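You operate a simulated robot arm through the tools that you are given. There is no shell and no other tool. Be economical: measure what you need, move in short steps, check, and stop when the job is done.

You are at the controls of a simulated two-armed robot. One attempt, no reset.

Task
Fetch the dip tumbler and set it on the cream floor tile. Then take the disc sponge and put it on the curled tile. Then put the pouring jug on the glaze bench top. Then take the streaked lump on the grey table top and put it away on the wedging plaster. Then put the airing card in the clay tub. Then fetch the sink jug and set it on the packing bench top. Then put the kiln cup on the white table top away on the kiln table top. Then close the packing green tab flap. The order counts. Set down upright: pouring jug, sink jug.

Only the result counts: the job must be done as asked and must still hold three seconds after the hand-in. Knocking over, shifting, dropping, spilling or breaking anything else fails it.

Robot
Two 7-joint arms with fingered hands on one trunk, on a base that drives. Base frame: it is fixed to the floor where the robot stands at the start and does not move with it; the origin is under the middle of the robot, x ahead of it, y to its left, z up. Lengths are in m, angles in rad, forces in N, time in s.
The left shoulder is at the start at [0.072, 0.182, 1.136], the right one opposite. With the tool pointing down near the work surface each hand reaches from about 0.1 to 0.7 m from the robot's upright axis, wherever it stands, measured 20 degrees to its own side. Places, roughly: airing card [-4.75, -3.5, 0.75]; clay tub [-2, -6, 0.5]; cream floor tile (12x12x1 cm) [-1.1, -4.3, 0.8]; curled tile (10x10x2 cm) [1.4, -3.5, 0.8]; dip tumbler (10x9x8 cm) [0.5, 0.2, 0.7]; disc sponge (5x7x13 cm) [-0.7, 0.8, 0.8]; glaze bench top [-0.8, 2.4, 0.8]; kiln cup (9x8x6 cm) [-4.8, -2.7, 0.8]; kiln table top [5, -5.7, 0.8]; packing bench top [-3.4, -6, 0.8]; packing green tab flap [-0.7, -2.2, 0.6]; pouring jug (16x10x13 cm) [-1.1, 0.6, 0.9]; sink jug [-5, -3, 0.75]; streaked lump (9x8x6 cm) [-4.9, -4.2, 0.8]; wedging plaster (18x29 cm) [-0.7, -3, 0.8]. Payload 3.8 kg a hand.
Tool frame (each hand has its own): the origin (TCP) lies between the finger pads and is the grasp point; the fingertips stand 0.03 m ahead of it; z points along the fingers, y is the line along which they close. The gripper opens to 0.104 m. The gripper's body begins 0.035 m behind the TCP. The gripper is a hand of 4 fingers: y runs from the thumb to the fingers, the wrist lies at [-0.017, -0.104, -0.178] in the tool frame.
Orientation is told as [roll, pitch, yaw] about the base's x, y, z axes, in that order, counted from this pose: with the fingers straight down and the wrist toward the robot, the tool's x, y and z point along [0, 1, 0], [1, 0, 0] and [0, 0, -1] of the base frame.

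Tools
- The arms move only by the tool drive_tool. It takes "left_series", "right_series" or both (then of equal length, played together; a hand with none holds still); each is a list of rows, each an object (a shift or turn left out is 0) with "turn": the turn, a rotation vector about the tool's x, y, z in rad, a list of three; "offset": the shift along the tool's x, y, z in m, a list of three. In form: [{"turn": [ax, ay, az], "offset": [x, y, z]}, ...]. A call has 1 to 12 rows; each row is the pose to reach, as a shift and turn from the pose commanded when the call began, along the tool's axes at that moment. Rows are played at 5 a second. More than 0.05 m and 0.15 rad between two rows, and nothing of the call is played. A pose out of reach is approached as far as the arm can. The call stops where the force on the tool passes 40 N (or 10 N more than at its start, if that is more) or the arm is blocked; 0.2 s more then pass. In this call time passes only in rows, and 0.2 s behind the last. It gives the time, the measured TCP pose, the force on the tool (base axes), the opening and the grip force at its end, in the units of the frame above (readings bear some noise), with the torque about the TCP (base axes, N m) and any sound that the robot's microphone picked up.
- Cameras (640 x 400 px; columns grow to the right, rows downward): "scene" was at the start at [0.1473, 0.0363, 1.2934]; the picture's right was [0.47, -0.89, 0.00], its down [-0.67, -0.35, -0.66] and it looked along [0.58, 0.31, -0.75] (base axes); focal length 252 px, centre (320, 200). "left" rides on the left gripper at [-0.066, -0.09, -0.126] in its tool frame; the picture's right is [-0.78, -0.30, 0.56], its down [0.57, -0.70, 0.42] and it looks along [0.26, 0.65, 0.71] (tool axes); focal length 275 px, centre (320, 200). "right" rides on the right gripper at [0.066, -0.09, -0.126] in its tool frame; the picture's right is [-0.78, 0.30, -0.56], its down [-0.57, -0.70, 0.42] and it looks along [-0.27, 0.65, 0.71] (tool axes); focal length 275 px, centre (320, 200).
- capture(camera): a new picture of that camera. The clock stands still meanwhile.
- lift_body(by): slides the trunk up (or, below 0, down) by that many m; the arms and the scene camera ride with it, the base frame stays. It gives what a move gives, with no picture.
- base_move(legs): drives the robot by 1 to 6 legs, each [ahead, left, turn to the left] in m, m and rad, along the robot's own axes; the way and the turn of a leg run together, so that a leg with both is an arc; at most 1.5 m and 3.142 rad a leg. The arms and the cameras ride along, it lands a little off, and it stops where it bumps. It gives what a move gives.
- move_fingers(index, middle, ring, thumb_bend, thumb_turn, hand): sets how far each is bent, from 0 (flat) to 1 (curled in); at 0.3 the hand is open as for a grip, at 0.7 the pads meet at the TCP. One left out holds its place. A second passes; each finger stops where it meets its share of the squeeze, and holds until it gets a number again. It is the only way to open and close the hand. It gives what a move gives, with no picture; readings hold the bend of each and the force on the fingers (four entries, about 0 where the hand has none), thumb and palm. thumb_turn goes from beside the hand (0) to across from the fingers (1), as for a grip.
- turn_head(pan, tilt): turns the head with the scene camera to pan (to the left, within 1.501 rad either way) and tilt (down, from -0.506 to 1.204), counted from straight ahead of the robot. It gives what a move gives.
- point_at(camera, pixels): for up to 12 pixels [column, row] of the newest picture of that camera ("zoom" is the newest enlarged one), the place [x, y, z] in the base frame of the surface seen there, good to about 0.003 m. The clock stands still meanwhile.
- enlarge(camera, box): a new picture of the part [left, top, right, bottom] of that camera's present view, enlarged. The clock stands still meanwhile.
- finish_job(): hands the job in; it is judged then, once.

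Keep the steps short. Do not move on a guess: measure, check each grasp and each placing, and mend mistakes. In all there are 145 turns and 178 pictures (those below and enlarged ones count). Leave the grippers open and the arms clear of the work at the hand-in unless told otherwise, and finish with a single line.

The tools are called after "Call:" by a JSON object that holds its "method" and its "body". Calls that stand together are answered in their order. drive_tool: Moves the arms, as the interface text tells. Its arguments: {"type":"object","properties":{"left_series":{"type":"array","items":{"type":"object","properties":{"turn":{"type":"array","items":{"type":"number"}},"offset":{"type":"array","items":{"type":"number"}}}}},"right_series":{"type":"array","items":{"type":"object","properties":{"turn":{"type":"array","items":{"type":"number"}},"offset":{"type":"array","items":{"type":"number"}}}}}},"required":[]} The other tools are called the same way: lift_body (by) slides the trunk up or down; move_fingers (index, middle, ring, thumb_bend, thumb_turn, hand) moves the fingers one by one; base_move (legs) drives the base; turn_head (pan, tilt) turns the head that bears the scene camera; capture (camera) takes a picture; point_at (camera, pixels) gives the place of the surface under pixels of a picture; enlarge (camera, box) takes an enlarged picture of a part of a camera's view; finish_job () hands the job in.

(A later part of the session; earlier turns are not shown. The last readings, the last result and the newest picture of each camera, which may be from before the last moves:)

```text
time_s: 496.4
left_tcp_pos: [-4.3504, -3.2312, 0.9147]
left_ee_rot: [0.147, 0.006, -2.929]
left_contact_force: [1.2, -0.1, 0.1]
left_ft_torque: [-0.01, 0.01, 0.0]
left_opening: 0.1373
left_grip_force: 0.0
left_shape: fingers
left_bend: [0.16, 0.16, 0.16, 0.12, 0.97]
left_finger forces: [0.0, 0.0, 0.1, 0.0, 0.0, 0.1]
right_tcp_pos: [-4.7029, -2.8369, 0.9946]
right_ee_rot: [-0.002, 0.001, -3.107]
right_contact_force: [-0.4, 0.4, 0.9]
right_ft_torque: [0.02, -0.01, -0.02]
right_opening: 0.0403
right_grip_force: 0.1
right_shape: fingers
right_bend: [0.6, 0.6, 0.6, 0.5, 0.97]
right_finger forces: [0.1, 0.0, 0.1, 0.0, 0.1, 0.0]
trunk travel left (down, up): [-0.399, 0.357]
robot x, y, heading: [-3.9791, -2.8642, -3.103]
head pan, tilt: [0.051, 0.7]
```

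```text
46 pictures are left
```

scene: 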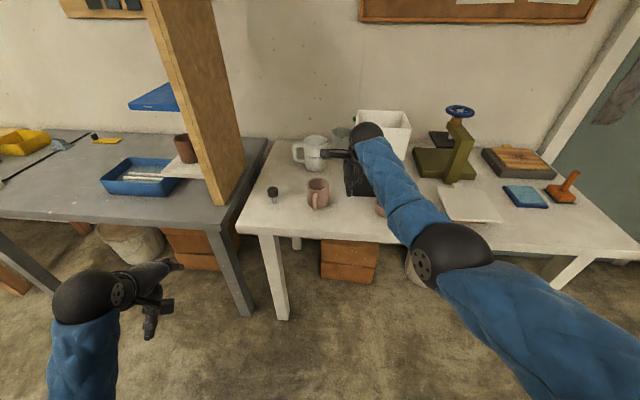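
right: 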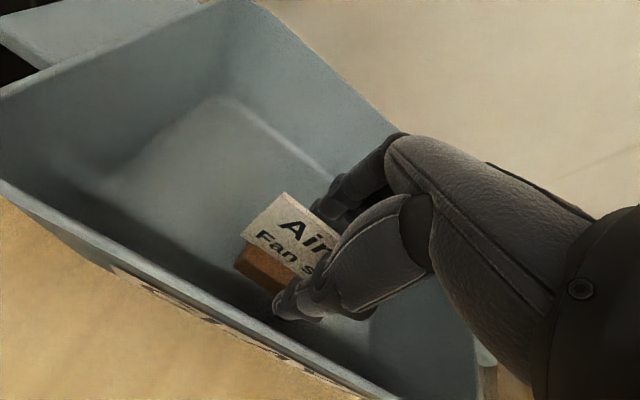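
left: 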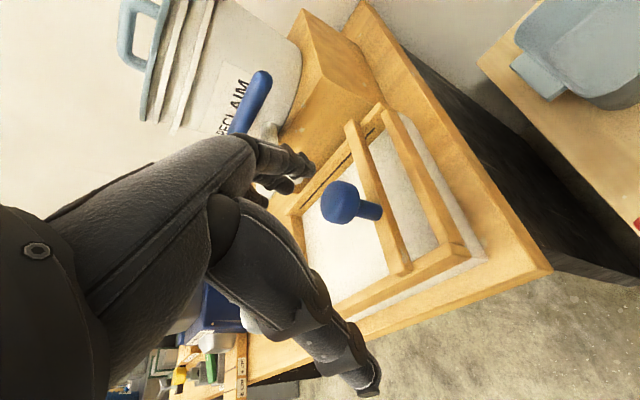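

The drive went well although the arm move was refused. The grey jug is at (313,153). I zoom and measure.

Call:
{"method": "enlarge", "body": {"camera": "scene", "box": [240, 110, 420, 225]}}

Call:
{"method": "point_at", "body": {"camera": "zoom", "pixels": [[270, 90], [270, 115], [235, 105], [305, 105], [270, 205], [195, 130], [275, 250], [280, 340], [300, 260], [115, 285], [355, 80], [265, 150]]}}

```text
3.48 times, centred on (330, 168) of scene
```

zoom: 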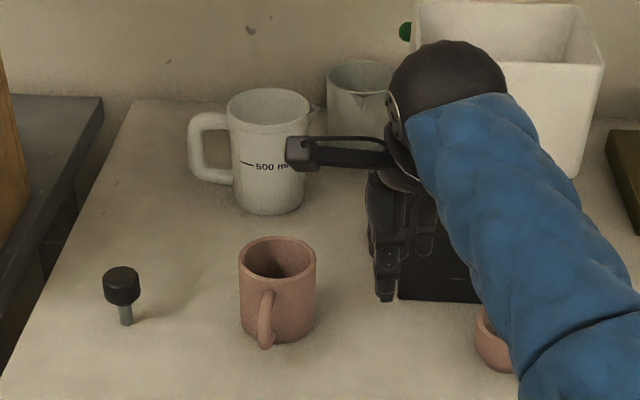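

```text
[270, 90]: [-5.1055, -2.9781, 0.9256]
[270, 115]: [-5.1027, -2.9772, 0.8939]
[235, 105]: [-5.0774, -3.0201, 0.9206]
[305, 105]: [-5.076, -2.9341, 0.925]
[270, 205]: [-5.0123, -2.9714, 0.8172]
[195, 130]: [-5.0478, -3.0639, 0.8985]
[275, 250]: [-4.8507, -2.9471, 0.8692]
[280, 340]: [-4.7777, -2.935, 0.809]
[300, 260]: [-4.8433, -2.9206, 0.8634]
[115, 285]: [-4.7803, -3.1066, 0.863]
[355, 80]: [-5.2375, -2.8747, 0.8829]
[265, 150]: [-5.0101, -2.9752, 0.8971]
```

Grey 500 ml jug: centre ≈(−5.057, −2.977), top 0.925, handle south. I re-pose both arms (smaller steps): left to the front, right pulled back.

Call:
{"method": "drive_tool", "body": {"left_series": [{"offset": [-0.027, 0.018, -0.008], "turn": [0, -0.0185, 0.0215]}, {"offset": [-0.054, 0.036, -0.016], "turn": [0, -0.037, 0.043]}, {"offset": [-0.081, 0.054, -0.024], "turn": [0, -0.0555, 0.0645]}, {"offset": [-0.108, 0.072, -0.032], "turn": [0, -0.074, 0.086]}, {"offset": [-0.135, 0.09, -0.04], "turn": [0, -0.0925, 0.1075]}, {"offset": [-0.162, 0.108, -0.048], "turn": [0, -0.111, 0.129]}, {"offset": [-0.19, 0.126, -0.056], "turn": [0, -0.13, 0.15]}, {"offset": [-0.218, 0.145, -0.065], "turn": [0, -0.148, 0.172]}], "right_series": [{"offset": [-0.015, -0.04, 0]}, {"offset": [-0.03, -0.08, 0]}, {"offset": [-0.045, -0.12, 0]}, {"offset": [-0.06, -0.16, 0]}, {"offset": [-0.075, -0.2, 0]}, {"offset": [-0.09, -0.24, 0]}, {"offset": [-0.105, -0.28, 0]}, {"offset": [-0.12, -0.32, 0]}]}}

Call:
{"method": "lift_body", "body": {"by": -0.08}}

Call:
{"method": "capture", "body": {"camera": "scene"}}

```text
time_s: 498.2
left_tcp_pos: [-4.5389, -3.0427, 0.9471]
left_ee_rot: [-0.002, 0.017, -3.102]
left_contact_force: [-0.9, 0.8, -0.8]
left_ft_torque: [0.01, -0.02, -0.01]
left_opening: 0.1374
left_grip_force: 0.1
left_shape: fingers
left_bend: [0.16, 0.16, 0.16, 0.12, 0.97]
left_finger forces: [0.0, 0.0, 0.0, 0.0, 0.0, 0.0]
right_tcp_pos: [-4.3947, -2.6981, 1.0017]
right_ee_rot: [-0.024, -0.026, -3.116]
right_contact_force: [-0.8, -0.9, 0.6]
right_ft_torque: [-0.02, 0.01, 0.02]
right_opening: 0.0405
right_grip_force: 0.0
right_shape: fingers
right_bend: [0.6, 0.6, 0.6, 0.5, 0.97]
right_finger forces: [0.1, 0.0, 0.0, 0.0, 0.1, 0.1]
trunk travel left (down, up): [-0.399, 0.357]
robot x, y, heading: [-3.9788, -2.8627, -3.101]
head pan, tilt: [0.051, 0.7]
```

```text
time_s: 499.4
left_tcp_pos: [-4.5402, -3.0425, 0.8664]
left_ee_rot: [-0.001, 0.016, -3.101]
left_contact_force: [-0.5, -0.5, 0.4]
left_ft_torque: [0.02, -0.01, 0.03]
left_opening: 0.1371
left_grip_force: 0.1
left_shape: fingers
left_bend: [0.16, 0.16, 0.16, 0.12, 0.97]
left_finger forces: [0.0, 0.0, 0.1, 0.0, 0.0, 0.1]
right_tcp_pos: [-4.3916, -2.6993, 0.9182]
right_ee_rot: [-0.024, -0.015, -3.115]
right_contact_force: [-0.1, 0.0, -1.0]
right_ft_torque: [0.04, 0.02, 0.0]
right_opening: 0.0404
right_grip_force: 0.1
right_shape: fingers
right_bend: [0.6, 0.6, 0.6, 0.5, 0.97]
right_finger forces: [0.0, 0.1, 0.1, 0.0, 0.0, 0.1]
trunk travel left (down, up): [-0.319, 0.437]
robot x, y, heading: [-3.9778, -2.8602, -3.103]
head pan, tilt: [0.051, 0.7]
```

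```text
44 pictures are left
```

scene: 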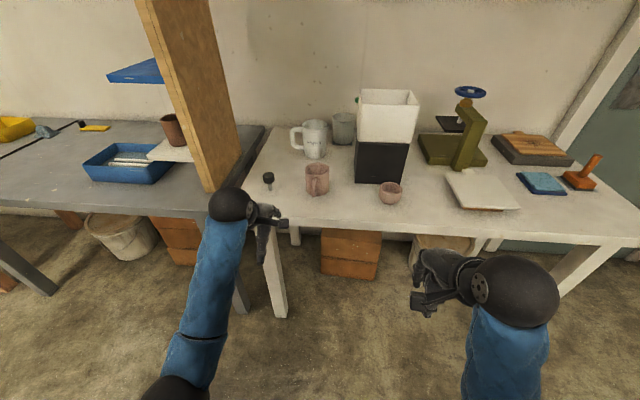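

I raise both hands, shift 0.07 right and go forward 0.345.

Call:
{"method": "drive_tool", "body": {"left_series": [{"offset": [0, 0, -0.04]}, {"offset": [0, 0, -0.08]}, {"offset": [0, 0, -0.12]}], "right_series": [{"offset": [0, 0, -0.02]}, {"offset": [0, 0, -0.04]}, {"offset": [0, 0, -0.05]}]}}

Call:
{"method": "base_move", "body": {"legs": [[0, -0.07, 0], [0.345, 0, 0]]}}

Call:
{"method": "capture", "body": {"camera": "left"}}

```text
time_s: 500.0
left_tcp_pos: [-4.5423, -3.0441, 0.9421]
left_ee_rot: [-0.001, 0.019, -3.099]
left_contact_force: [0.6, 0.7, -0.5]
left_ft_torque: [-0.03, -0.01, 0.03]
left_opening: 0.1376
left_grip_force: 0.0
left_shape: fingers
left_bend: [0.16, 0.16, 0.16, 0.12, 0.97]
left_finger forces: [0.0, 0.0, 0.0, 0.0, 0.0, 0.0]
right_tcp_pos: [-4.3927, -2.6421, 0.9368]
right_ee_rot: [-0.228, -0.003, 3.136]
right_contact_force: [-0.1, 0.0, 0.2]
right_ft_torque: [0.01, 0.0, -0.01]
right_opening: 0.0403
right_grip_force: 0.0
right_shape: fingers
right_bend: [0.6, 0.6, 0.6, 0.5, 0.97]
right_finger forces: [0.0, 0.0, 0.1, 0.0, 0.0, 0.0]
right hand out of reach, approached as far as the arm can: row 3
trunk travel left (down, up): [-0.319, 0.437]
robot x, y, heading: [-3.9764, -2.8643, -3.102]
head pan, tilt: [0.051, 0.7]
stopped in row 3 (right hand): the arm was blocked; the commanded pose is now the measured one
```

```text
time_s: 502.9
left_tcp_pos: [-4.8949, -2.9847, 0.942]
left_ee_rot: [-0.001, 0.02, -3.105]
left_contact_force: [-0.1, 0.8, 1.1]
left_ft_torque: [-0.02, -0.03, -0.01]
left_opening: 0.1376
left_grip_force: 0.0
left_shape: fingers
left_bend: [0.16, 0.16, 0.16, 0.12, 0.97]
left_finger forces: [0.1, 0.0, 0.1, 0.0, 0.0, 0.0]
right_tcp_pos: [-4.7433, -2.5837, 0.9373]
right_ee_rot: [-0.23, -0.001, 3.131]
right_contact_force: [0.9, 0.3, 0.4]
right_ft_torque: [-0.01, -0.02, -0.03]
right_opening: 0.0403
right_grip_force: 0.1
right_shape: fingers
right_bend: [0.6, 0.6, 0.6, 0.5, 0.97]
right_finger forces: [0.0, 0.1, 0.0, 0.0, 0.0, 0.1]
trunk travel left (down, up): [-0.319, 0.437]
robot x, y, heading: [-4.3311, -2.8018, -3.109]
head pan, tilt: [0.051, 0.7]
```

```text
43 pictures are left
```

left: 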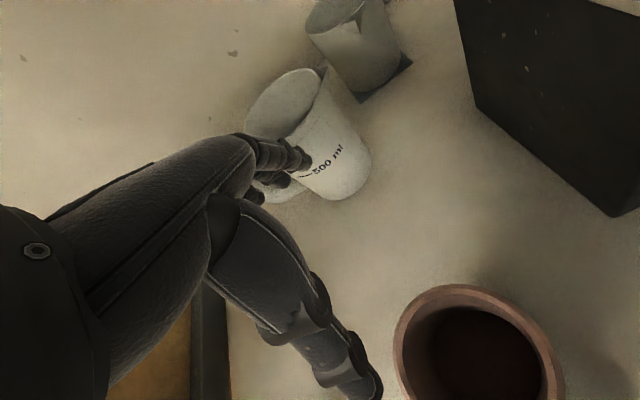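

The jug is ahead. I raise 5 cm and go forward 0.16.

Call:
{"method": "drive_tool", "body": {"left_series": [{"offset": [0, -0.01, -0.03]}, {"offset": [0, 0, -0.055]}, {"offset": [-0.004, 0.04, -0.055]}, {"offset": [-0.008, 0.08, -0.055]}, {"offset": [-0.012, 0.12, -0.055]}, {"offset": [-0.0135, 0.162, -0.05]}]}}

Call:
{"method": "capture", "body": {"camera": "left"}}

Call:
{"method": "enlarge", "body": {"camera": "scene", "box": [230, 70, 430, 200]}}

```text
time_s: 504.2
left_tcp_pos: [-5.0596, -2.9752, 0.9895]
left_ee_rot: [0.0, 0.016, -3.105]
left_contact_force: [-0.7, 0.4, -0.4]
left_ft_torque: [-0.02, 0.03, -0.01]
left_opening: 0.1376
left_grip_force: 0.1
left_shape: fingers
left_bend: [0.16, 0.16, 0.16, 0.12, 0.97]
left_finger forces: [0.1, 0.0, 0.0, 0.0, 0.0, 0.0]
right_tcp_pos: [-4.7433, -2.582, 0.9373]
right_ee_rot: [-0.23, -0.003, 3.134]
right_contact_force: [-0.4, 1.2, -1.0]
right_ft_torque: [0.0, 0.01, 0.04]
right_opening: 0.0402
right_grip_force: 0.2
right_shape: fingers
right_bend: [0.6, 0.6, 0.6, 0.5, 0.97]
right_finger forces: [0.0, 0.0, 0.0, 0.0, 0.0, 0.1]
trunk travel left (down, up): [-0.319, 0.437]
robot x, y, heading: [-4.3255, -2.8045, -3.105]
head pan, tilt: [0.051, 0.7]
```

```text
42 pictures are left
```

left: 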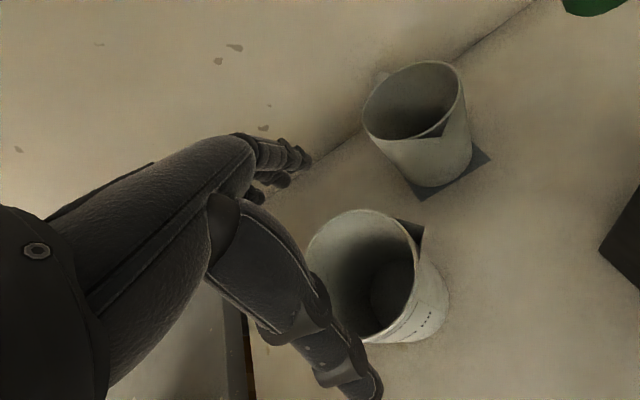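

```text
3.08 times, centred on (330, 135) of scene
```

zoom: 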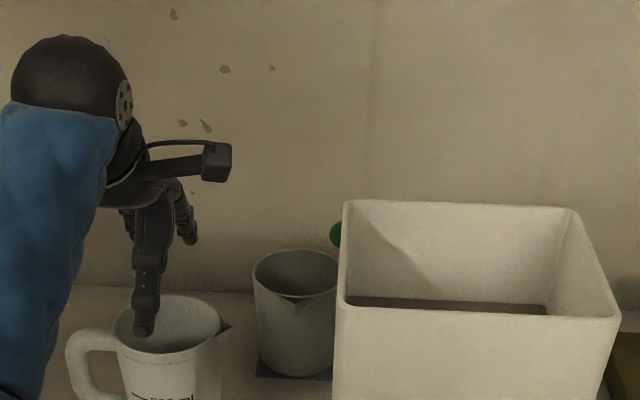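

The jug is empty. I measure its rim from here.

Call:
{"method": "point_at", "body": {"camera": "left", "pixels": [[309, 250], [330, 220], [358, 210], [390, 218], [412, 245], [416, 275], [408, 310], [385, 333], [362, 340], [420, 232], [445, 300]]}}

Call:
{"method": "point_at", "body": {"camera": "left", "pixels": [[305, 158], [290, 150], [275, 180], [365, 380], [345, 340], [300, 300]]}}

```text
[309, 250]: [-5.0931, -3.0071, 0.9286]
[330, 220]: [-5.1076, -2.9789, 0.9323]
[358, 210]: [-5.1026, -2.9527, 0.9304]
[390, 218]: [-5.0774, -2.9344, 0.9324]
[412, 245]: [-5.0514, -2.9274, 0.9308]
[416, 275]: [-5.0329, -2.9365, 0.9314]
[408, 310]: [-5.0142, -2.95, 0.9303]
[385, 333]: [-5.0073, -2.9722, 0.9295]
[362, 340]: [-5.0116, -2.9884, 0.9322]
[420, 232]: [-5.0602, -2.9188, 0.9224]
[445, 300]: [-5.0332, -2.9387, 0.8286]
```

```text
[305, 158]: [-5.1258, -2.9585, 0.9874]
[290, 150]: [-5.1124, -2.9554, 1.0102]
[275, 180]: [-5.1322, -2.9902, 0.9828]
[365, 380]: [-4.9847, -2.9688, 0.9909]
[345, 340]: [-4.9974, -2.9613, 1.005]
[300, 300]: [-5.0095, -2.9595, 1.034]
```

Rim centre (−5.0575, −2.976), 0.10 wide, top 0.931 — centred under the hand. I descend 0.072.

Call:
{"method": "drive_tool", "body": {"left_series": [{"offset": [0, -0.002, 0.03]}, {"offset": [0, -0.002, 0.055]}, {"offset": [0, -0.002, 0.066]}, {"offset": [0, -0.002, 0.073]}]}}

```text
time_s: 505.2
left_tcp_pos: [-5.0553, -2.9756, 0.9165]
left_ee_rot: [-0.002, 0.017, -3.104]
left_contact_force: [-0.3, 0.1, 0.0]
left_ft_torque: [-0.01, 0.03, 0.01]
left_opening: 0.1374
left_grip_force: 0.0
left_shape: fingers
left_bend: [0.16, 0.16, 0.16, 0.12, 0.97]
left_finger forces: [0.0, 0.0, 0.0, 0.0, 0.0, 0.0]
right_tcp_pos: [-4.7432, -2.5827, 0.9373]
right_ee_rot: [-0.228, -0.004, 3.134]
right_contact_force: [-0.5, -0.1, 0.7]
right_ft_torque: [0.01, 0.05, 0.02]
right_opening: 0.0405
right_grip_force: 0.1
right_shape: fingers
right_bend: [0.6, 0.6, 0.6, 0.5, 0.97]
right_finger forces: [0.0, 0.0, 0.0, 0.0, 0.0, 0.0]
trunk travel left (down, up): [-0.319, 0.437]
robot x, y, heading: [-4.3265, -2.8013, -3.106]
head pan, tilt: [0.051, 0.7]
```

No contact on the way. I close in two stages.

Call:
{"method": "move_fingers", "body": {"hand": "left", "index": 0.33, "middle": 0.36, "ring": 0.4, "thumb_bend": 0.3}}

Call:
{"method": "move_fingers", "body": {"hand": "left", "index": 0.6, "middle": 0.6, "ring": 0.6, "thumb_bend": 0.6}}

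Call:
{"method": "drive_tool", "body": {"left_series": [{"offset": [0, 0, -0.01]}, {"offset": [0, 0, -0.03]}, {"offset": [0, 0, -0.05]}]}}

Call:
{"method": "capture", "body": {"camera": "left"}}

```text
time_s: 506.2
left_tcp_pos: [-5.0532, -2.9754, 0.9178]
left_ee_rot: [0.0, 0.014, -3.106]
left_contact_force: [-2.7, -0.6, 8.1]
left_ft_torque: [0.06, 0.17, -0.05]
left_opening: 0.1195
left_grip_force: 12.3
left_shape: fingers
left_bend: [0.26, 0.36, 0.4, 0.23, 0.97]
left_finger forces: [14.5, 0.3, 0.0, 0.0, 9.8, 0.0]
right_tcp_pos: [-4.7416, -2.5827, 0.937]
right_ee_rot: [-0.229, -0.002, 3.134]
right_contact_force: [0.4, -1.2, 0.7]
right_ft_torque: [0.0, 0.02, 0.0]
right_opening: 0.0408
right_grip_force: 0.1
right_shape: fingers
right_bend: [0.6, 0.6, 0.6, 0.5, 0.97]
right_finger forces: [0.1, 0.1, 0.0, 0.1, 0.0, 0.0]
trunk travel left (down, up): [-0.319, 0.437]
robot x, y, heading: [-4.3291, -2.8047, -3.111]
head pan, tilt: [0.051, 0.7]
```

```text
time_s: 507.2
left_tcp_pos: [-5.0519, -2.9754, 0.9182]
left_ee_rot: [-0.003, 0.014, -3.105]
left_contact_force: [3.7, -0.7, 12.3]
left_ft_torque: [-0.3, 0.17, 0.07]
left_opening: 0.1059
left_grip_force: 43.2
left_shape: fingers
left_bend: [0.25, 0.4, 0.45, 0.41, 0.94]
left_finger forces: [17.1, 11.5, 11.7, 0.0, 46.4, 0.0]
right_tcp_pos: [-4.7414, -2.5836, 0.9367]
right_ee_rot: [-0.229, -0.004, 3.134]
right_contact_force: [0.3, -1.1, -0.3]
right_ft_torque: [-0.02, 0.0, 0.0]
right_opening: 0.0402
right_grip_force: 0.0
right_shape: fingers
right_bend: [0.6, 0.6, 0.6, 0.5, 0.97]
right_finger forces: [0.1, 0.0, 0.0, 0.0, 0.1, 0.0]
trunk travel left (down, up): [-0.319, 0.437]
robot x, y, heading: [-4.3339, -2.8052, -3.114]
head pan, tilt: [0.051, 0.7]
```

```text
time_s: 508.1
left_tcp_pos: [-5.0543, -2.9769, 0.9666]
left_ee_rot: [-0.002, 0.018, -3.105]
left_contact_force: [-0.9, 0.4, -1.2]
left_ft_torque: [0.0, 0.01, -0.01]
left_opening: 0.1052
left_grip_force: 39.0
left_shape: fingers
left_bend: [0.25, 0.4, 0.45, 0.42, 0.94]
left_finger forces: [16.9, 10.6, 10.7, 0.0, 40.9, 0.1]
right_tcp_pos: [-4.7423, -2.5838, 0.9372]
right_ee_rot: [-0.229, -0.004, 3.132]
right_contact_force: [0.0, 0.0, 0.3]
right_ft_torque: [0.02, -0.03, -0.01]
right_opening: 0.04
right_grip_force: 0.1
right_shape: fingers
right_bend: [0.6, 0.6, 0.6, 0.5, 0.97]
right_finger forces: [0.0, 0.0, 0.0, 0.0, 0.1, 0.0]
trunk travel left (down, up): [-0.319, 0.437]
robot x, y, heading: [-4.3274, -2.8033, -3.109]
head pan, tilt: [0.051, 0.7]
```

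```text
40 pictures are left
```

left: 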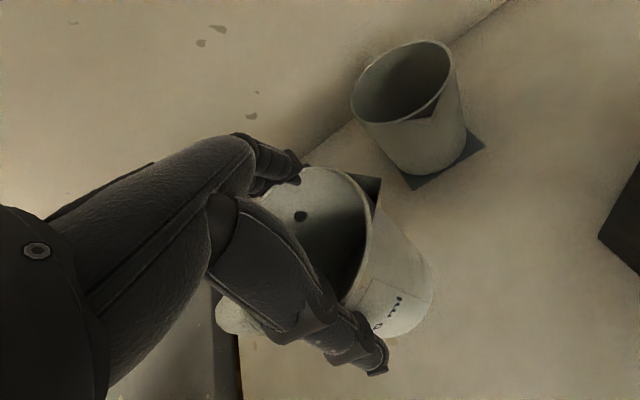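

Lifted. I raise the trunk 0.1, draw the jug back 0.2, then back the base off.

Call:
{"method": "lift_body", "body": {"by": 0.1}}

Call:
{"method": "drive_tool", "body": {"left_series": [{"offset": [0, -0.03, 0]}, {"offset": [0, -0.06, 0]}, {"offset": [0, -0.09, 0]}, {"offset": [0, -0.12, 0]}, {"offset": [0, -0.15, 0]}, {"offset": [0, -0.18, 0]}, {"offset": [0, -0.2, 0]}]}}

Call:
{"method": "base_move", "body": {"legs": [[-0.36, 0, -0.03], [0, 1.1, 0], [0, 1.1, 0], [-0.7, 0, 0], [0, 0, 1.57]]}}

Call:
{"method": "turn_head", "body": {"pan": 0.05, "tilt": 0.7}}

Call:
{"method": "capture", "body": {"camera": "scene"}}

```text
time_s: 509.4
left_tcp_pos: [-5.0549, -2.9768, 1.0654]
left_ee_rot: [-0.002, 0.018, -3.106]
left_contact_force: [0.4, -0.3, -1.4]
left_ft_torque: [0.0, 0.01, 0.05]
left_opening: 0.1049
left_grip_force: 39.5
left_shape: fingers
left_bend: [0.25, 0.4, 0.45, 0.42, 0.94]
left_finger forces: [17.0, 10.7, 10.8, 0.0, 40.6, 0.0]
right_tcp_pos: [-4.744, -2.5758, 1.0375]
right_ee_rot: [-0.247, -0.008, 3.127]
right_contact_force: [-1.0, 0.2, -1.1]
right_ft_torque: [0.0, 0.0, 0.01]
right_opening: 0.0404
right_grip_force: 0.1
right_shape: fingers
right_bend: [0.6, 0.6, 0.6, 0.5, 0.97]
right_finger forces: [0.0, 0.0, 0.0, 0.1, 0.0, 0.0]
trunk travel left (down, up): [-0.419, 0.337]
robot x, y, heading: [-4.3291, -2.8043, -3.106]
head pan, tilt: [0.051, 0.7]
```

```text
time_s: 511.0
left_tcp_pos: [-4.8546, -2.9703, 1.0689]
left_ee_rot: [-0.001, 0.017, -3.105]
left_contact_force: [0.6, -0.1, -1.2]
left_ft_torque: [0.02, 0.03, -0.02]
left_opening: 0.1043
left_grip_force: 39.0
left_shape: fingers
left_bend: [0.25, 0.4, 0.45, 0.43, 0.94]
left_finger forces: [16.6, 10.5, 10.7, 0.0, 39.2, 0.1]
right_tcp_pos: [-4.7432, -2.5765, 1.0385]
right_ee_rot: [-0.249, -0.009, 3.126]
right_contact_force: [0.1, -0.9, 0.1]
right_ft_torque: [0.01, 0.0, 0.0]
right_opening: 0.0405
right_grip_force: 0.0
right_shape: fingers
right_bend: [0.6, 0.6, 0.6, 0.5, 0.97]
right_finger forces: [0.1, 0.0, 0.1, 0.1, 0.0, 0.0]
trunk travel left (down, up): [-0.419, 0.337]
robot x, y, heading: [-4.3288, -2.8059, -3.107]
head pan, tilt: [0.051, 0.7]
```

```text
time_s: 531.0
left_tcp_pos: [-3.1633, -5.5333, 1.0682]
left_ee_rot: [-0.001, 0.017, -1.585]
left_contact_force: [-0.7, -0.2, -1.0]
left_ft_torque: [0.0, 0.01, -0.01]
left_opening: 0.1038
left_grip_force: 36.6
left_shape: fingers
left_bend: [0.25, 0.4, 0.45, 0.44, 0.94]
left_finger forces: [15.7, 10.1, 10.5, 0.0, 36.9, 0.1]
right_tcp_pos: [-3.5503, -5.4023, 1.0373]
right_ee_rot: [-0.25, -0.007, -1.635]
right_contact_force: [0.1, -0.1, 0.2]
right_ft_torque: [0.02, 0.02, -0.03]
right_opening: 0.0407
right_grip_force: 0.1
right_shape: fingers
right_bend: [0.6, 0.6, 0.6, 0.5, 0.97]
right_finger forces: [0.1, 0.0, 0.0, 0.1, 0.1, 0.1]
trunk travel left (down, up): [-0.419, 0.337]
robot x, y, heading: [-3.3018, -4.997, -1.588]
head pan, tilt: [0.051, 0.7]
```

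```text
time_s: 531.5
left_tcp_pos: [-3.1628, -5.5328, 1.0678]
left_ee_rot: [-0.002, 0.018, -1.585]
left_contact_force: [-1.2, 0.5, -0.7]
left_ft_torque: [-0.01, 0.01, -0.03]
left_opening: 0.1037
left_grip_force: 36.7
left_shape: fingers
left_bend: [0.25, 0.4, 0.45, 0.44, 0.94]
left_finger forces: [15.7, 10.0, 10.4, 0.0, 36.9, 0.1]
right_tcp_pos: [-3.5507, -5.4024, 1.0379]
right_ee_rot: [-0.254, -0.007, -1.635]
right_contact_force: [-0.4, 0.2, -0.5]
right_ft_torque: [-0.01, -0.01, -0.01]
right_opening: 0.0405
right_grip_force: 0.0
right_shape: fingers
right_bend: [0.6, 0.6, 0.6, 0.5, 0.97]
right_finger forces: [0.1, 0.0, 0.1, 0.1, 0.0, 0.0]
trunk travel left (down, up): [-0.419, 0.337]
robot x, y, heading: [-3.3004, -5.0005, -1.587]
head pan, tilt: [0.051, 0.7]
```

```text
39 pictures are left
```

scene: 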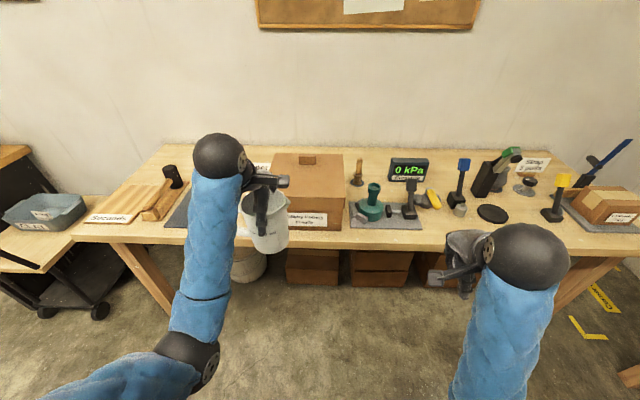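

I zoom in on the right part of the bench for a free spot.

Call:
{"method": "enlarge", "body": {"camera": "scene", "box": [330, 140, 600, 260]}}

Call:
{"method": "point_at", "body": {"camera": "scene", "pixels": [[430, 228], [450, 225], [460, 240], [478, 215], [505, 215], [490, 228], [520, 228], [545, 222], [525, 210], [425, 225], [350, 240], [475, 200]]}}

```text
2.37 times, centred on (465, 200) of scene
```

zoom: 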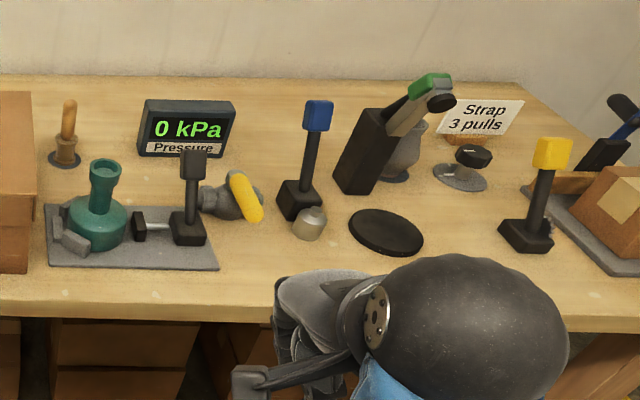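

```text
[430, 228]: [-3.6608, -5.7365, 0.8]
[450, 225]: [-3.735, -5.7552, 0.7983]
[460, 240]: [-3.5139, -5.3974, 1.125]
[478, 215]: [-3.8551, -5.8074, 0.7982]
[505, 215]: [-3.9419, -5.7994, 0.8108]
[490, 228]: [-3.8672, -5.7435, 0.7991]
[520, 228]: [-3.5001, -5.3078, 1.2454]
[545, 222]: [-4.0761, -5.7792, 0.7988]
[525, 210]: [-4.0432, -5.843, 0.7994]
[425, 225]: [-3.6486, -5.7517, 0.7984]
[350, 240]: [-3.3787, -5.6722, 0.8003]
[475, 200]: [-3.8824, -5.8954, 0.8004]
```

Call:
{"method": "point_at", "body": {"camera": "scene", "pixels": [[464, 160], [464, 167], [461, 185], [453, 205], [460, 209], [460, 216], [553, 215], [545, 218], [492, 222], [508, 213], [562, 180], [418, 222]]}}

```text
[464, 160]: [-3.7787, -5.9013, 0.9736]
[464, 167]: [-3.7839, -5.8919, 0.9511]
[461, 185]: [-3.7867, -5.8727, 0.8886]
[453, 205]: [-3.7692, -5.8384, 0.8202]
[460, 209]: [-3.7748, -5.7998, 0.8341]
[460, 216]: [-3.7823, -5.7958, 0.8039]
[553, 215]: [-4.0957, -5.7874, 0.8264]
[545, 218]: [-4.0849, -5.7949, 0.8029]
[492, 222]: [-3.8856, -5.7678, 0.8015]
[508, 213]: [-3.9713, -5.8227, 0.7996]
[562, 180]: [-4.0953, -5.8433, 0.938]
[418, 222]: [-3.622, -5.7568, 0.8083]
```

Spot chosen: jug centre (−3.765, −5.722), clear of bolt (y −5.795) and mat (x −3.64). I slide right 0.6 and go forward 0.14.

Call:
{"method": "base_move", "body": {"legs": [[0, -0.6, 0.015], [0.15, 0, 0]]}}

Call:
{"method": "capture", "body": {"camera": "left"}}

```text
time_s: 535.9
left_tcp_pos: [-3.7599, -5.6763, 1.0675]
left_ee_rot: [-0.003, 0.019, -1.572]
left_contact_force: [-0.7, 0.7, -1.0]
left_ft_torque: [0.02, 0.0, 0.0]
left_opening: 0.104
left_grip_force: 36.2
left_shape: fingers
left_bend: [0.25, 0.4, 0.45, 0.44, 0.94]
left_finger forces: [15.7, 10.1, 10.5, 0.0, 36.9, 0.0]
right_tcp_pos: [-4.1509, -5.5498, 1.0376]
right_ee_rot: [-0.252, -0.005, -1.621]
right_contact_force: [-0.3, 0.3, -0.7]
right_ft_torque: [0.05, 0.02, 0.0]
right_opening: 0.0407
right_grip_force: 0.0
right_shape: fingers
right_bend: [0.6, 0.6, 0.6, 0.5, 0.97]
right_finger forces: [0.0, 0.0, 0.0, 0.0, 0.1, 0.1]
trunk travel left (down, up): [-0.419, 0.337]
robot x, y, heading: [-3.9038, -5.139, -1.577]
head pan, tilt: [0.051, 0.7]
```

```text
37 pictures are left
```

left: 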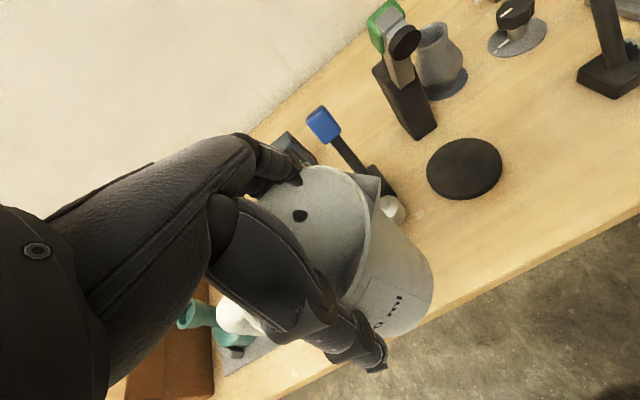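

Call:
{"method": "point_at", "body": {"camera": "left", "pixels": [[320, 167], [350, 180], [366, 205], [369, 235], [362, 262], [350, 290], [379, 180], [430, 275], [425, 310], [400, 332], [230, 318]]}}

```text
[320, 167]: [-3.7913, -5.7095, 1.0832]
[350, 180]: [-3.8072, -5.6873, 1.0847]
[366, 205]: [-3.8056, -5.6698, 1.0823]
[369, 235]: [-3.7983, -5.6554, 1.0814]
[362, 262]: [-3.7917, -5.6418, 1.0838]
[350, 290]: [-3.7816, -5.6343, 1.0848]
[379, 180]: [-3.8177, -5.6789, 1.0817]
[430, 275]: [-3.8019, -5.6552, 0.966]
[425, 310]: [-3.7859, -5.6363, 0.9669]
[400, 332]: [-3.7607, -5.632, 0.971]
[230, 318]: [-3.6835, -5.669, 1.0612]
```

Jug is level, centred on the TCP. I move 0.045 forward and lower 0.14.

Call:
{"method": "drive_tool", "body": {"left_series": [{"offset": [-0.003, 0.022, 0]}, {"offset": [-0.005, 0.045, 0]}, {"offset": [-0.005, 0.045, 0.03]}, {"offset": [-0.005, 0.045, 0.06]}, {"offset": [-0.005, 0.045, 0.09]}, {"offset": [-0.005, 0.045, 0.115]}, {"offset": [-0.005, 0.045, 0.135]}]}}

Call:
{"method": "capture", "body": {"camera": "left"}}

```text
time_s: 537.5
left_tcp_pos: [-3.7649, -5.7155, 0.9319]
left_ee_rot: [-0.002, 0.018, -1.571]
left_contact_force: [-0.6, -0.5, -1.0]
left_ft_torque: [0.04, 0.03, 0.04]
left_opening: 0.1037
left_grip_force: 36.6
left_shape: fingers
left_bend: [0.25, 0.4, 0.45, 0.45, 0.94]
left_finger forces: [15.3, 10.3, 10.5, 0.0, 36.5, 0.0]
right_tcp_pos: [-4.1504, -5.5484, 1.0375]
right_ee_rot: [-0.253, -0.008, -1.622]
right_contact_force: [0.1, -0.1, 0.2]
right_ft_torque: [-0.02, -0.02, 0.01]
right_opening: 0.0403
right_grip_force: 0.0
right_shape: fingers
right_bend: [0.6, 0.6, 0.6, 0.5, 0.97]
right_finger forces: [0.0, 0.0, 0.0, 0.0, 0.0, 0.0]
trunk travel left (down, up): [-0.419, 0.337]
robot x, y, heading: [-3.9021, -5.1382, -1.572]
head pan, tilt: [0.051, 0.7]
```

```text
36 pictures are left
```

left: 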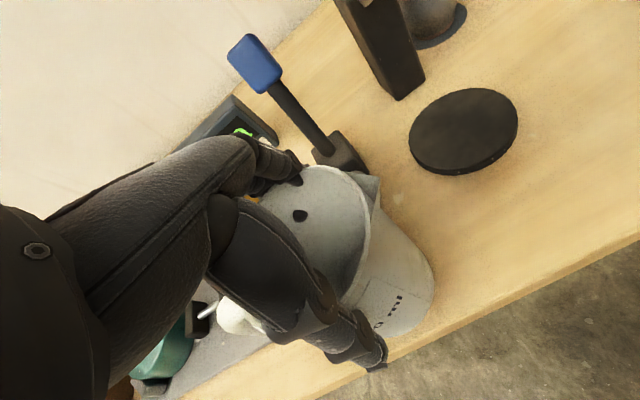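

Call:
{"method": "drive_tool", "body": {"left_series": [{"offset": [0, 0.005, 0.005]}, {"offset": [0, 0.006, 0.01]}, {"offset": [0, 0.006, 0.014]}, {"offset": [0, 0.006, 0.017]}]}}

Call:
{"method": "enlarge", "body": {"camera": "left", "box": [190, 140, 470, 400]}}

```text
time_s: 538.5
left_tcp_pos: [-3.7664, -5.722, 0.9186]
left_ee_rot: [-0.002, 0.01, -1.572]
left_contact_force: [-3.4, 2.4, 13.3]
left_ft_torque: [0.07, -0.28, 0.08]
left_opening: 0.1036
left_grip_force: 39.7
left_shape: fingers
left_bend: [0.25, 0.4, 0.45, 0.45, 0.93]
left_finger forces: [17.3, 10.3, 10.2, 0.0, 41.7, 0.0]
right_tcp_pos: [-4.1519, -5.5462, 1.039]
right_ee_rot: [-0.251, -0.008, -1.624]
right_contact_force: [-0.4, 0.5, -0.2]
right_ft_torque: [0.0, 0.03, 0.01]
right_opening: 0.0403
right_grip_force: 0.1
right_shape: fingers
right_bend: [0.6, 0.6, 0.6, 0.5, 0.97]
right_finger forces: [0.1, 0.0, 0.1, 0.0, 0.0, 0.0]
trunk travel left (down, up): [-0.419, 0.337]
robot x, y, heading: [-3.9028, -5.1371, -1.576]
head pan, tilt: [0.051, 0.7]
```

```text
1.54 times, centred on (330, 270) of left
```

zoom: 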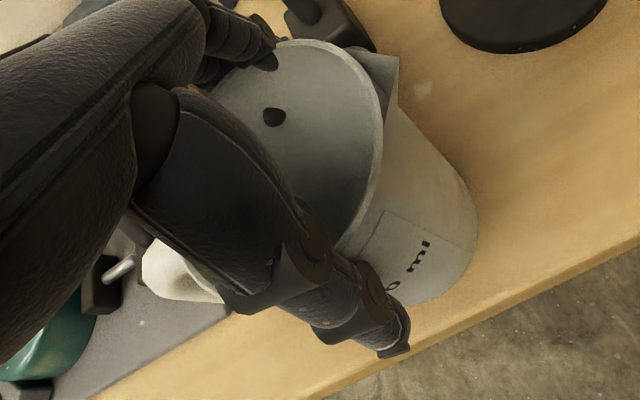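

It rests on the bench (13 N). I release in two stages and rise.

Call:
{"method": "move_fingers", "body": {"hand": "left", "index": 0.16, "middle": 0.16, "ring": 0.16, "thumb_bend": 0.12}}

Call:
{"method": "drive_tool", "body": {"left_series": [{"offset": [0, 0, -0.015]}, {"offset": [0, 0, -0.04]}, {"offset": [0, 0, -0.08]}, {"offset": [0, 0, -0.12]}, {"offset": [0, 0, -0.15]}]}}

Call:
{"method": "base_move", "body": {"legs": [[-0.15, 0, 0]]}}

Call:
{"method": "turn_head", "body": {"pan": 0.25, "tilt": 0.7}}

Call:
{"method": "enlarge", "body": {"camera": "scene", "box": [180, 120, 460, 295]}}

```text
time_s: 539.5
left_tcp_pos: [-3.7654, -5.7223, 0.9154]
left_ee_rot: [-0.001, 0.015, -1.571]
left_contact_force: [0.0, -0.8, 0.9]
left_ft_torque: [-0.01, 0.01, 0.03]
left_opening: 0.1374
left_grip_force: 0.1
left_shape: fingers
left_bend: [0.16, 0.16, 0.16, 0.12, 0.97]
left_finger forces: [0.0, 0.0, 0.0, 0.0, 0.1, 0.0]
right_tcp_pos: [-4.1503, -5.5483, 1.037]
right_ee_rot: [-0.252, -0.007, -1.622]
right_contact_force: [0.5, 1.2, 0.0]
right_ft_torque: [0.01, 0.02, 0.02]
right_opening: 0.0403
right_grip_force: 0.0
right_shape: fingers
right_bend: [0.6, 0.6, 0.6, 0.5, 0.97]
right_finger forces: [0.0, 0.0, 0.0, 0.0, 0.0, 0.0]
trunk travel left (down, up): [-0.419, 0.337]
robot x, y, heading: [-3.9085, -5.141, -1.572]
head pan, tilt: [0.051, 0.7]
```

```text
time_s: 540.7
left_tcp_pos: [-3.7651, -5.7228, 1.0675]
left_ee_rot: [0.0, 0.018, -1.57]
left_contact_force: [-0.9, 0.1, -0.2]
left_ft_torque: [-0.01, -0.01, 0.03]
left_opening: 0.1376
left_grip_force: 0.0
left_shape: fingers
left_bend: [0.16, 0.16, 0.16, 0.12, 0.97]
left_finger forces: [0.1, 0.0, 0.0, 0.1, 0.1, 0.0]
right_tcp_pos: [-4.1506, -5.5479, 1.0379]
right_ee_rot: [-0.252, -0.008, -1.624]
right_contact_force: [-0.2, -1.0, -0.2]
right_ft_torque: [0.01, -0.01, 0.01]
right_opening: 0.0402
right_grip_force: 0.0
right_shape: fingers
right_bend: [0.6, 0.6, 0.6, 0.5, 0.97]
right_finger forces: [0.1, 0.1, 0.0, 0.0, 0.0, 0.1]
trunk travel left (down, up): [-0.419, 0.337]
robot x, y, heading: [-3.9065, -5.1404, -1.574]
head pan, tilt: [0.051, 0.7]
```

```text
time_s: 542.1
left_tcp_pos: [-3.7643, -5.5739, 1.0678]
left_ee_rot: [-0.001, 0.014, -1.57]
left_contact_force: [0.3, 0.4, -0.9]
left_ft_torque: [-0.04, 0.0, 0.03]
left_opening: 0.1375
left_grip_force: 0.1
left_shape: fingers
left_bend: [0.16, 0.16, 0.16, 0.12, 0.97]
left_finger forces: [0.0, 0.0, 0.0, 0.0, 0.1, 0.0]
right_tcp_pos: [-4.15, -5.3981, 1.0387]
right_ee_rot: [-0.253, -0.009, -1.623]
right_contact_force: [-0.2, -0.1, 0.4]
right_ft_torque: [-0.03, 0.0, 0.02]
right_opening: 0.0407
right_grip_force: 0.0
right_shape: fingers
right_bend: [0.6, 0.6, 0.6, 0.5, 0.97]
right_finger forces: [0.0, 0.1, 0.0, 0.1, 0.0, 0.0]
trunk travel left (down, up): [-0.419, 0.337]
robot x, y, heading: [-3.9089, -4.9938, -1.572]
head pan, tilt: [0.051, 0.7]
```

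```text
time_s: 542.8
left_tcp_pos: [-3.765, -5.5754, 1.0662]
left_ee_rot: [-0.002, 0.017, -1.571]
left_contact_force: [-0.6, 0.1, 0.0]
left_ft_torque: [0.02, -0.02, 0.0]
left_opening: 0.1373
left_grip_force: 0.1
left_shape: fingers
left_bend: [0.16, 0.16, 0.16, 0.12, 0.97]
left_finger forces: [0.0, 0.0, 0.0, 0.1, 0.1, 0.0]
right_tcp_pos: [-4.1499, -5.4001, 1.0376]
right_ee_rot: [-0.255, -0.007, -1.623]
right_contact_force: [0.7, -0.2, 0.0]
right_ft_torque: [-0.03, -0.01, -0.02]
right_opening: 0.0404
right_grip_force: 0.1
right_shape: fingers
right_bend: [0.6, 0.6, 0.6, 0.5, 0.97]
right_finger forces: [0.1, 0.0, 0.0, 0.0, 0.0, 0.0]
trunk travel left (down, up): [-0.419, 0.337]
robot x, y, heading: [-3.9018, -4.9926, -1.578]
head pan, tilt: [0.25, 0.7]
```

```text
2.29 times, centred on (320, 208) of scene
```

zoom: 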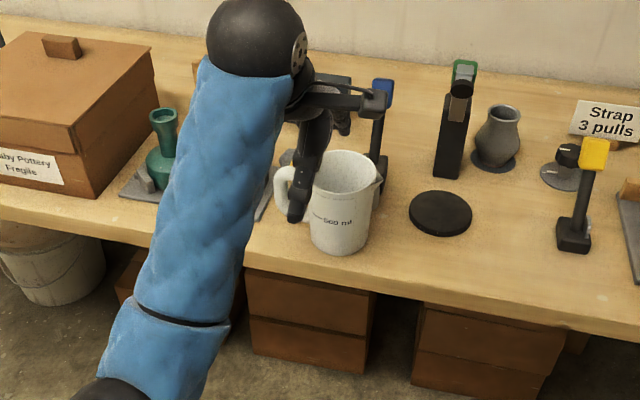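

The sink jug stands upright on the packing bench. Next the kiln cup: I turn west and slide north to the white table.

Call:
{"method": "base_move", "body": {"legs": [[0, 0, -1.565], [0, -1.2, 0], [0, -1.2, 0]]}}

Call:
{"method": "turn_head", "body": {"pan": 0.15, "tilt": 0.75}}

Call:
{"method": "enlarge", "body": {"camera": "scene", "box": [200, 80, 440, 230]}}

```text
time_s: 558.2
left_tcp_pos: [-4.4939, -2.7554, 1.0659]
left_ee_rot: [0.0, 0.018, 3.14]
left_contact_force: [0.2, 1.4, 0.0]
left_ft_torque: [-0.01, -0.03, 0.0]
left_opening: 0.1371
left_grip_force: 0.1
left_shape: fingers
left_bend: [0.16, 0.16, 0.16, 0.12, 0.97]
left_finger forces: [0.0, 0.0, 0.0, 0.0, 0.0, 0.0]
right_tcp_pos: [-4.3169, -2.3705, 1.0379]
right_ee_rot: [-0.253, -0.006, 3.087]
right_contact_force: [-0.2, -0.1, -0.4]
right_ft_torque: [0.0, -0.02, 0.01]
right_opening: 0.0406
right_grip_force: 0.0
right_shape: fingers
right_bend: [0.6, 0.6, 0.6, 0.5, 0.97]
right_finger forces: [0.1, 0.0, 0.1, 0.0, 0.0, 0.1]
trunk travel left (down, up): [-0.419, 0.337]
robot x, y, heading: [-3.9115, -2.6154, 3.141]
head pan, tilt: [0.25, 0.7]
```

```text
time_s: 558.9
left_tcp_pos: [-4.4932, -2.7554, 1.0668]
left_ee_rot: [-0.004, 0.017, 3.137]
left_contact_force: [0.3, 0.3, -0.2]
left_ft_torque: [0.03, -0.01, 0.02]
left_opening: 0.1371
left_grip_force: 0.1
left_shape: fingers
left_bend: [0.16, 0.16, 0.16, 0.12, 0.97]
left_finger forces: [0.0, 0.0, 0.0, 0.0, 0.0, 0.1]
right_tcp_pos: [-4.3173, -2.3709, 1.0378]
right_ee_rot: [-0.252, -0.007, 3.087]
right_contact_force: [0.4, 0.2, 0.0]
right_ft_torque: [-0.01, -0.01, 0.03]
right_opening: 0.0404
right_grip_force: 0.0
right_shape: fingers
right_bend: [0.6, 0.6, 0.6, 0.5, 0.97]
right_finger forces: [0.1, 0.0, 0.0, 0.1, 0.0, 0.0]
trunk travel left (down, up): [-0.419, 0.337]
robot x, y, heading: [-3.9106, -2.6183, 3.131]
head pan, tilt: [0.15, 0.75]
```

```text
2.67 times, centred on (320, 155) of scene
```

zoom: 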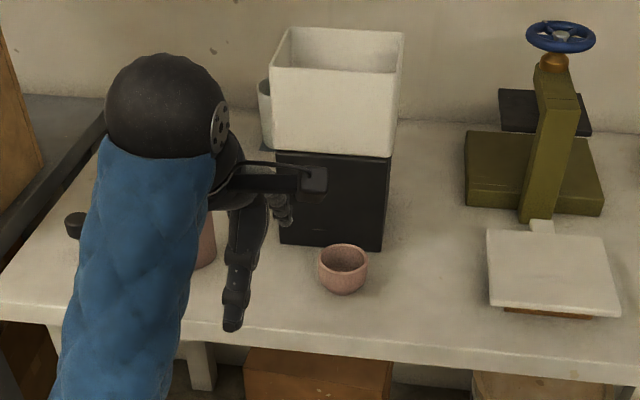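

Call:
{"method": "point_at", "body": {"camera": "zoom", "pixels": [[344, 245], [320, 262], [367, 262], [344, 273], [343, 295], [335, 235], [330, 200], [340, 150], [370, 30], [385, 245], [345, 262], [440, 250]]}}

```text
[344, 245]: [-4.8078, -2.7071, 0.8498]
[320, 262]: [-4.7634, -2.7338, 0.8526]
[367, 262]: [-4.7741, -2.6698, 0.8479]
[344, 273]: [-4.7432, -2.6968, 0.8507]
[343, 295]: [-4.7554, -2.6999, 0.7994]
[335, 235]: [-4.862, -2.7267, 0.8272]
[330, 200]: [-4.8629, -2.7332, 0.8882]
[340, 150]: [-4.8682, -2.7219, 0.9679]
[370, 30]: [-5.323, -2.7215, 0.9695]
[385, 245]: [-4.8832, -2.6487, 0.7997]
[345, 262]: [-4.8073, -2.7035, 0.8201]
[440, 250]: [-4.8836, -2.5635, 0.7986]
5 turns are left
```

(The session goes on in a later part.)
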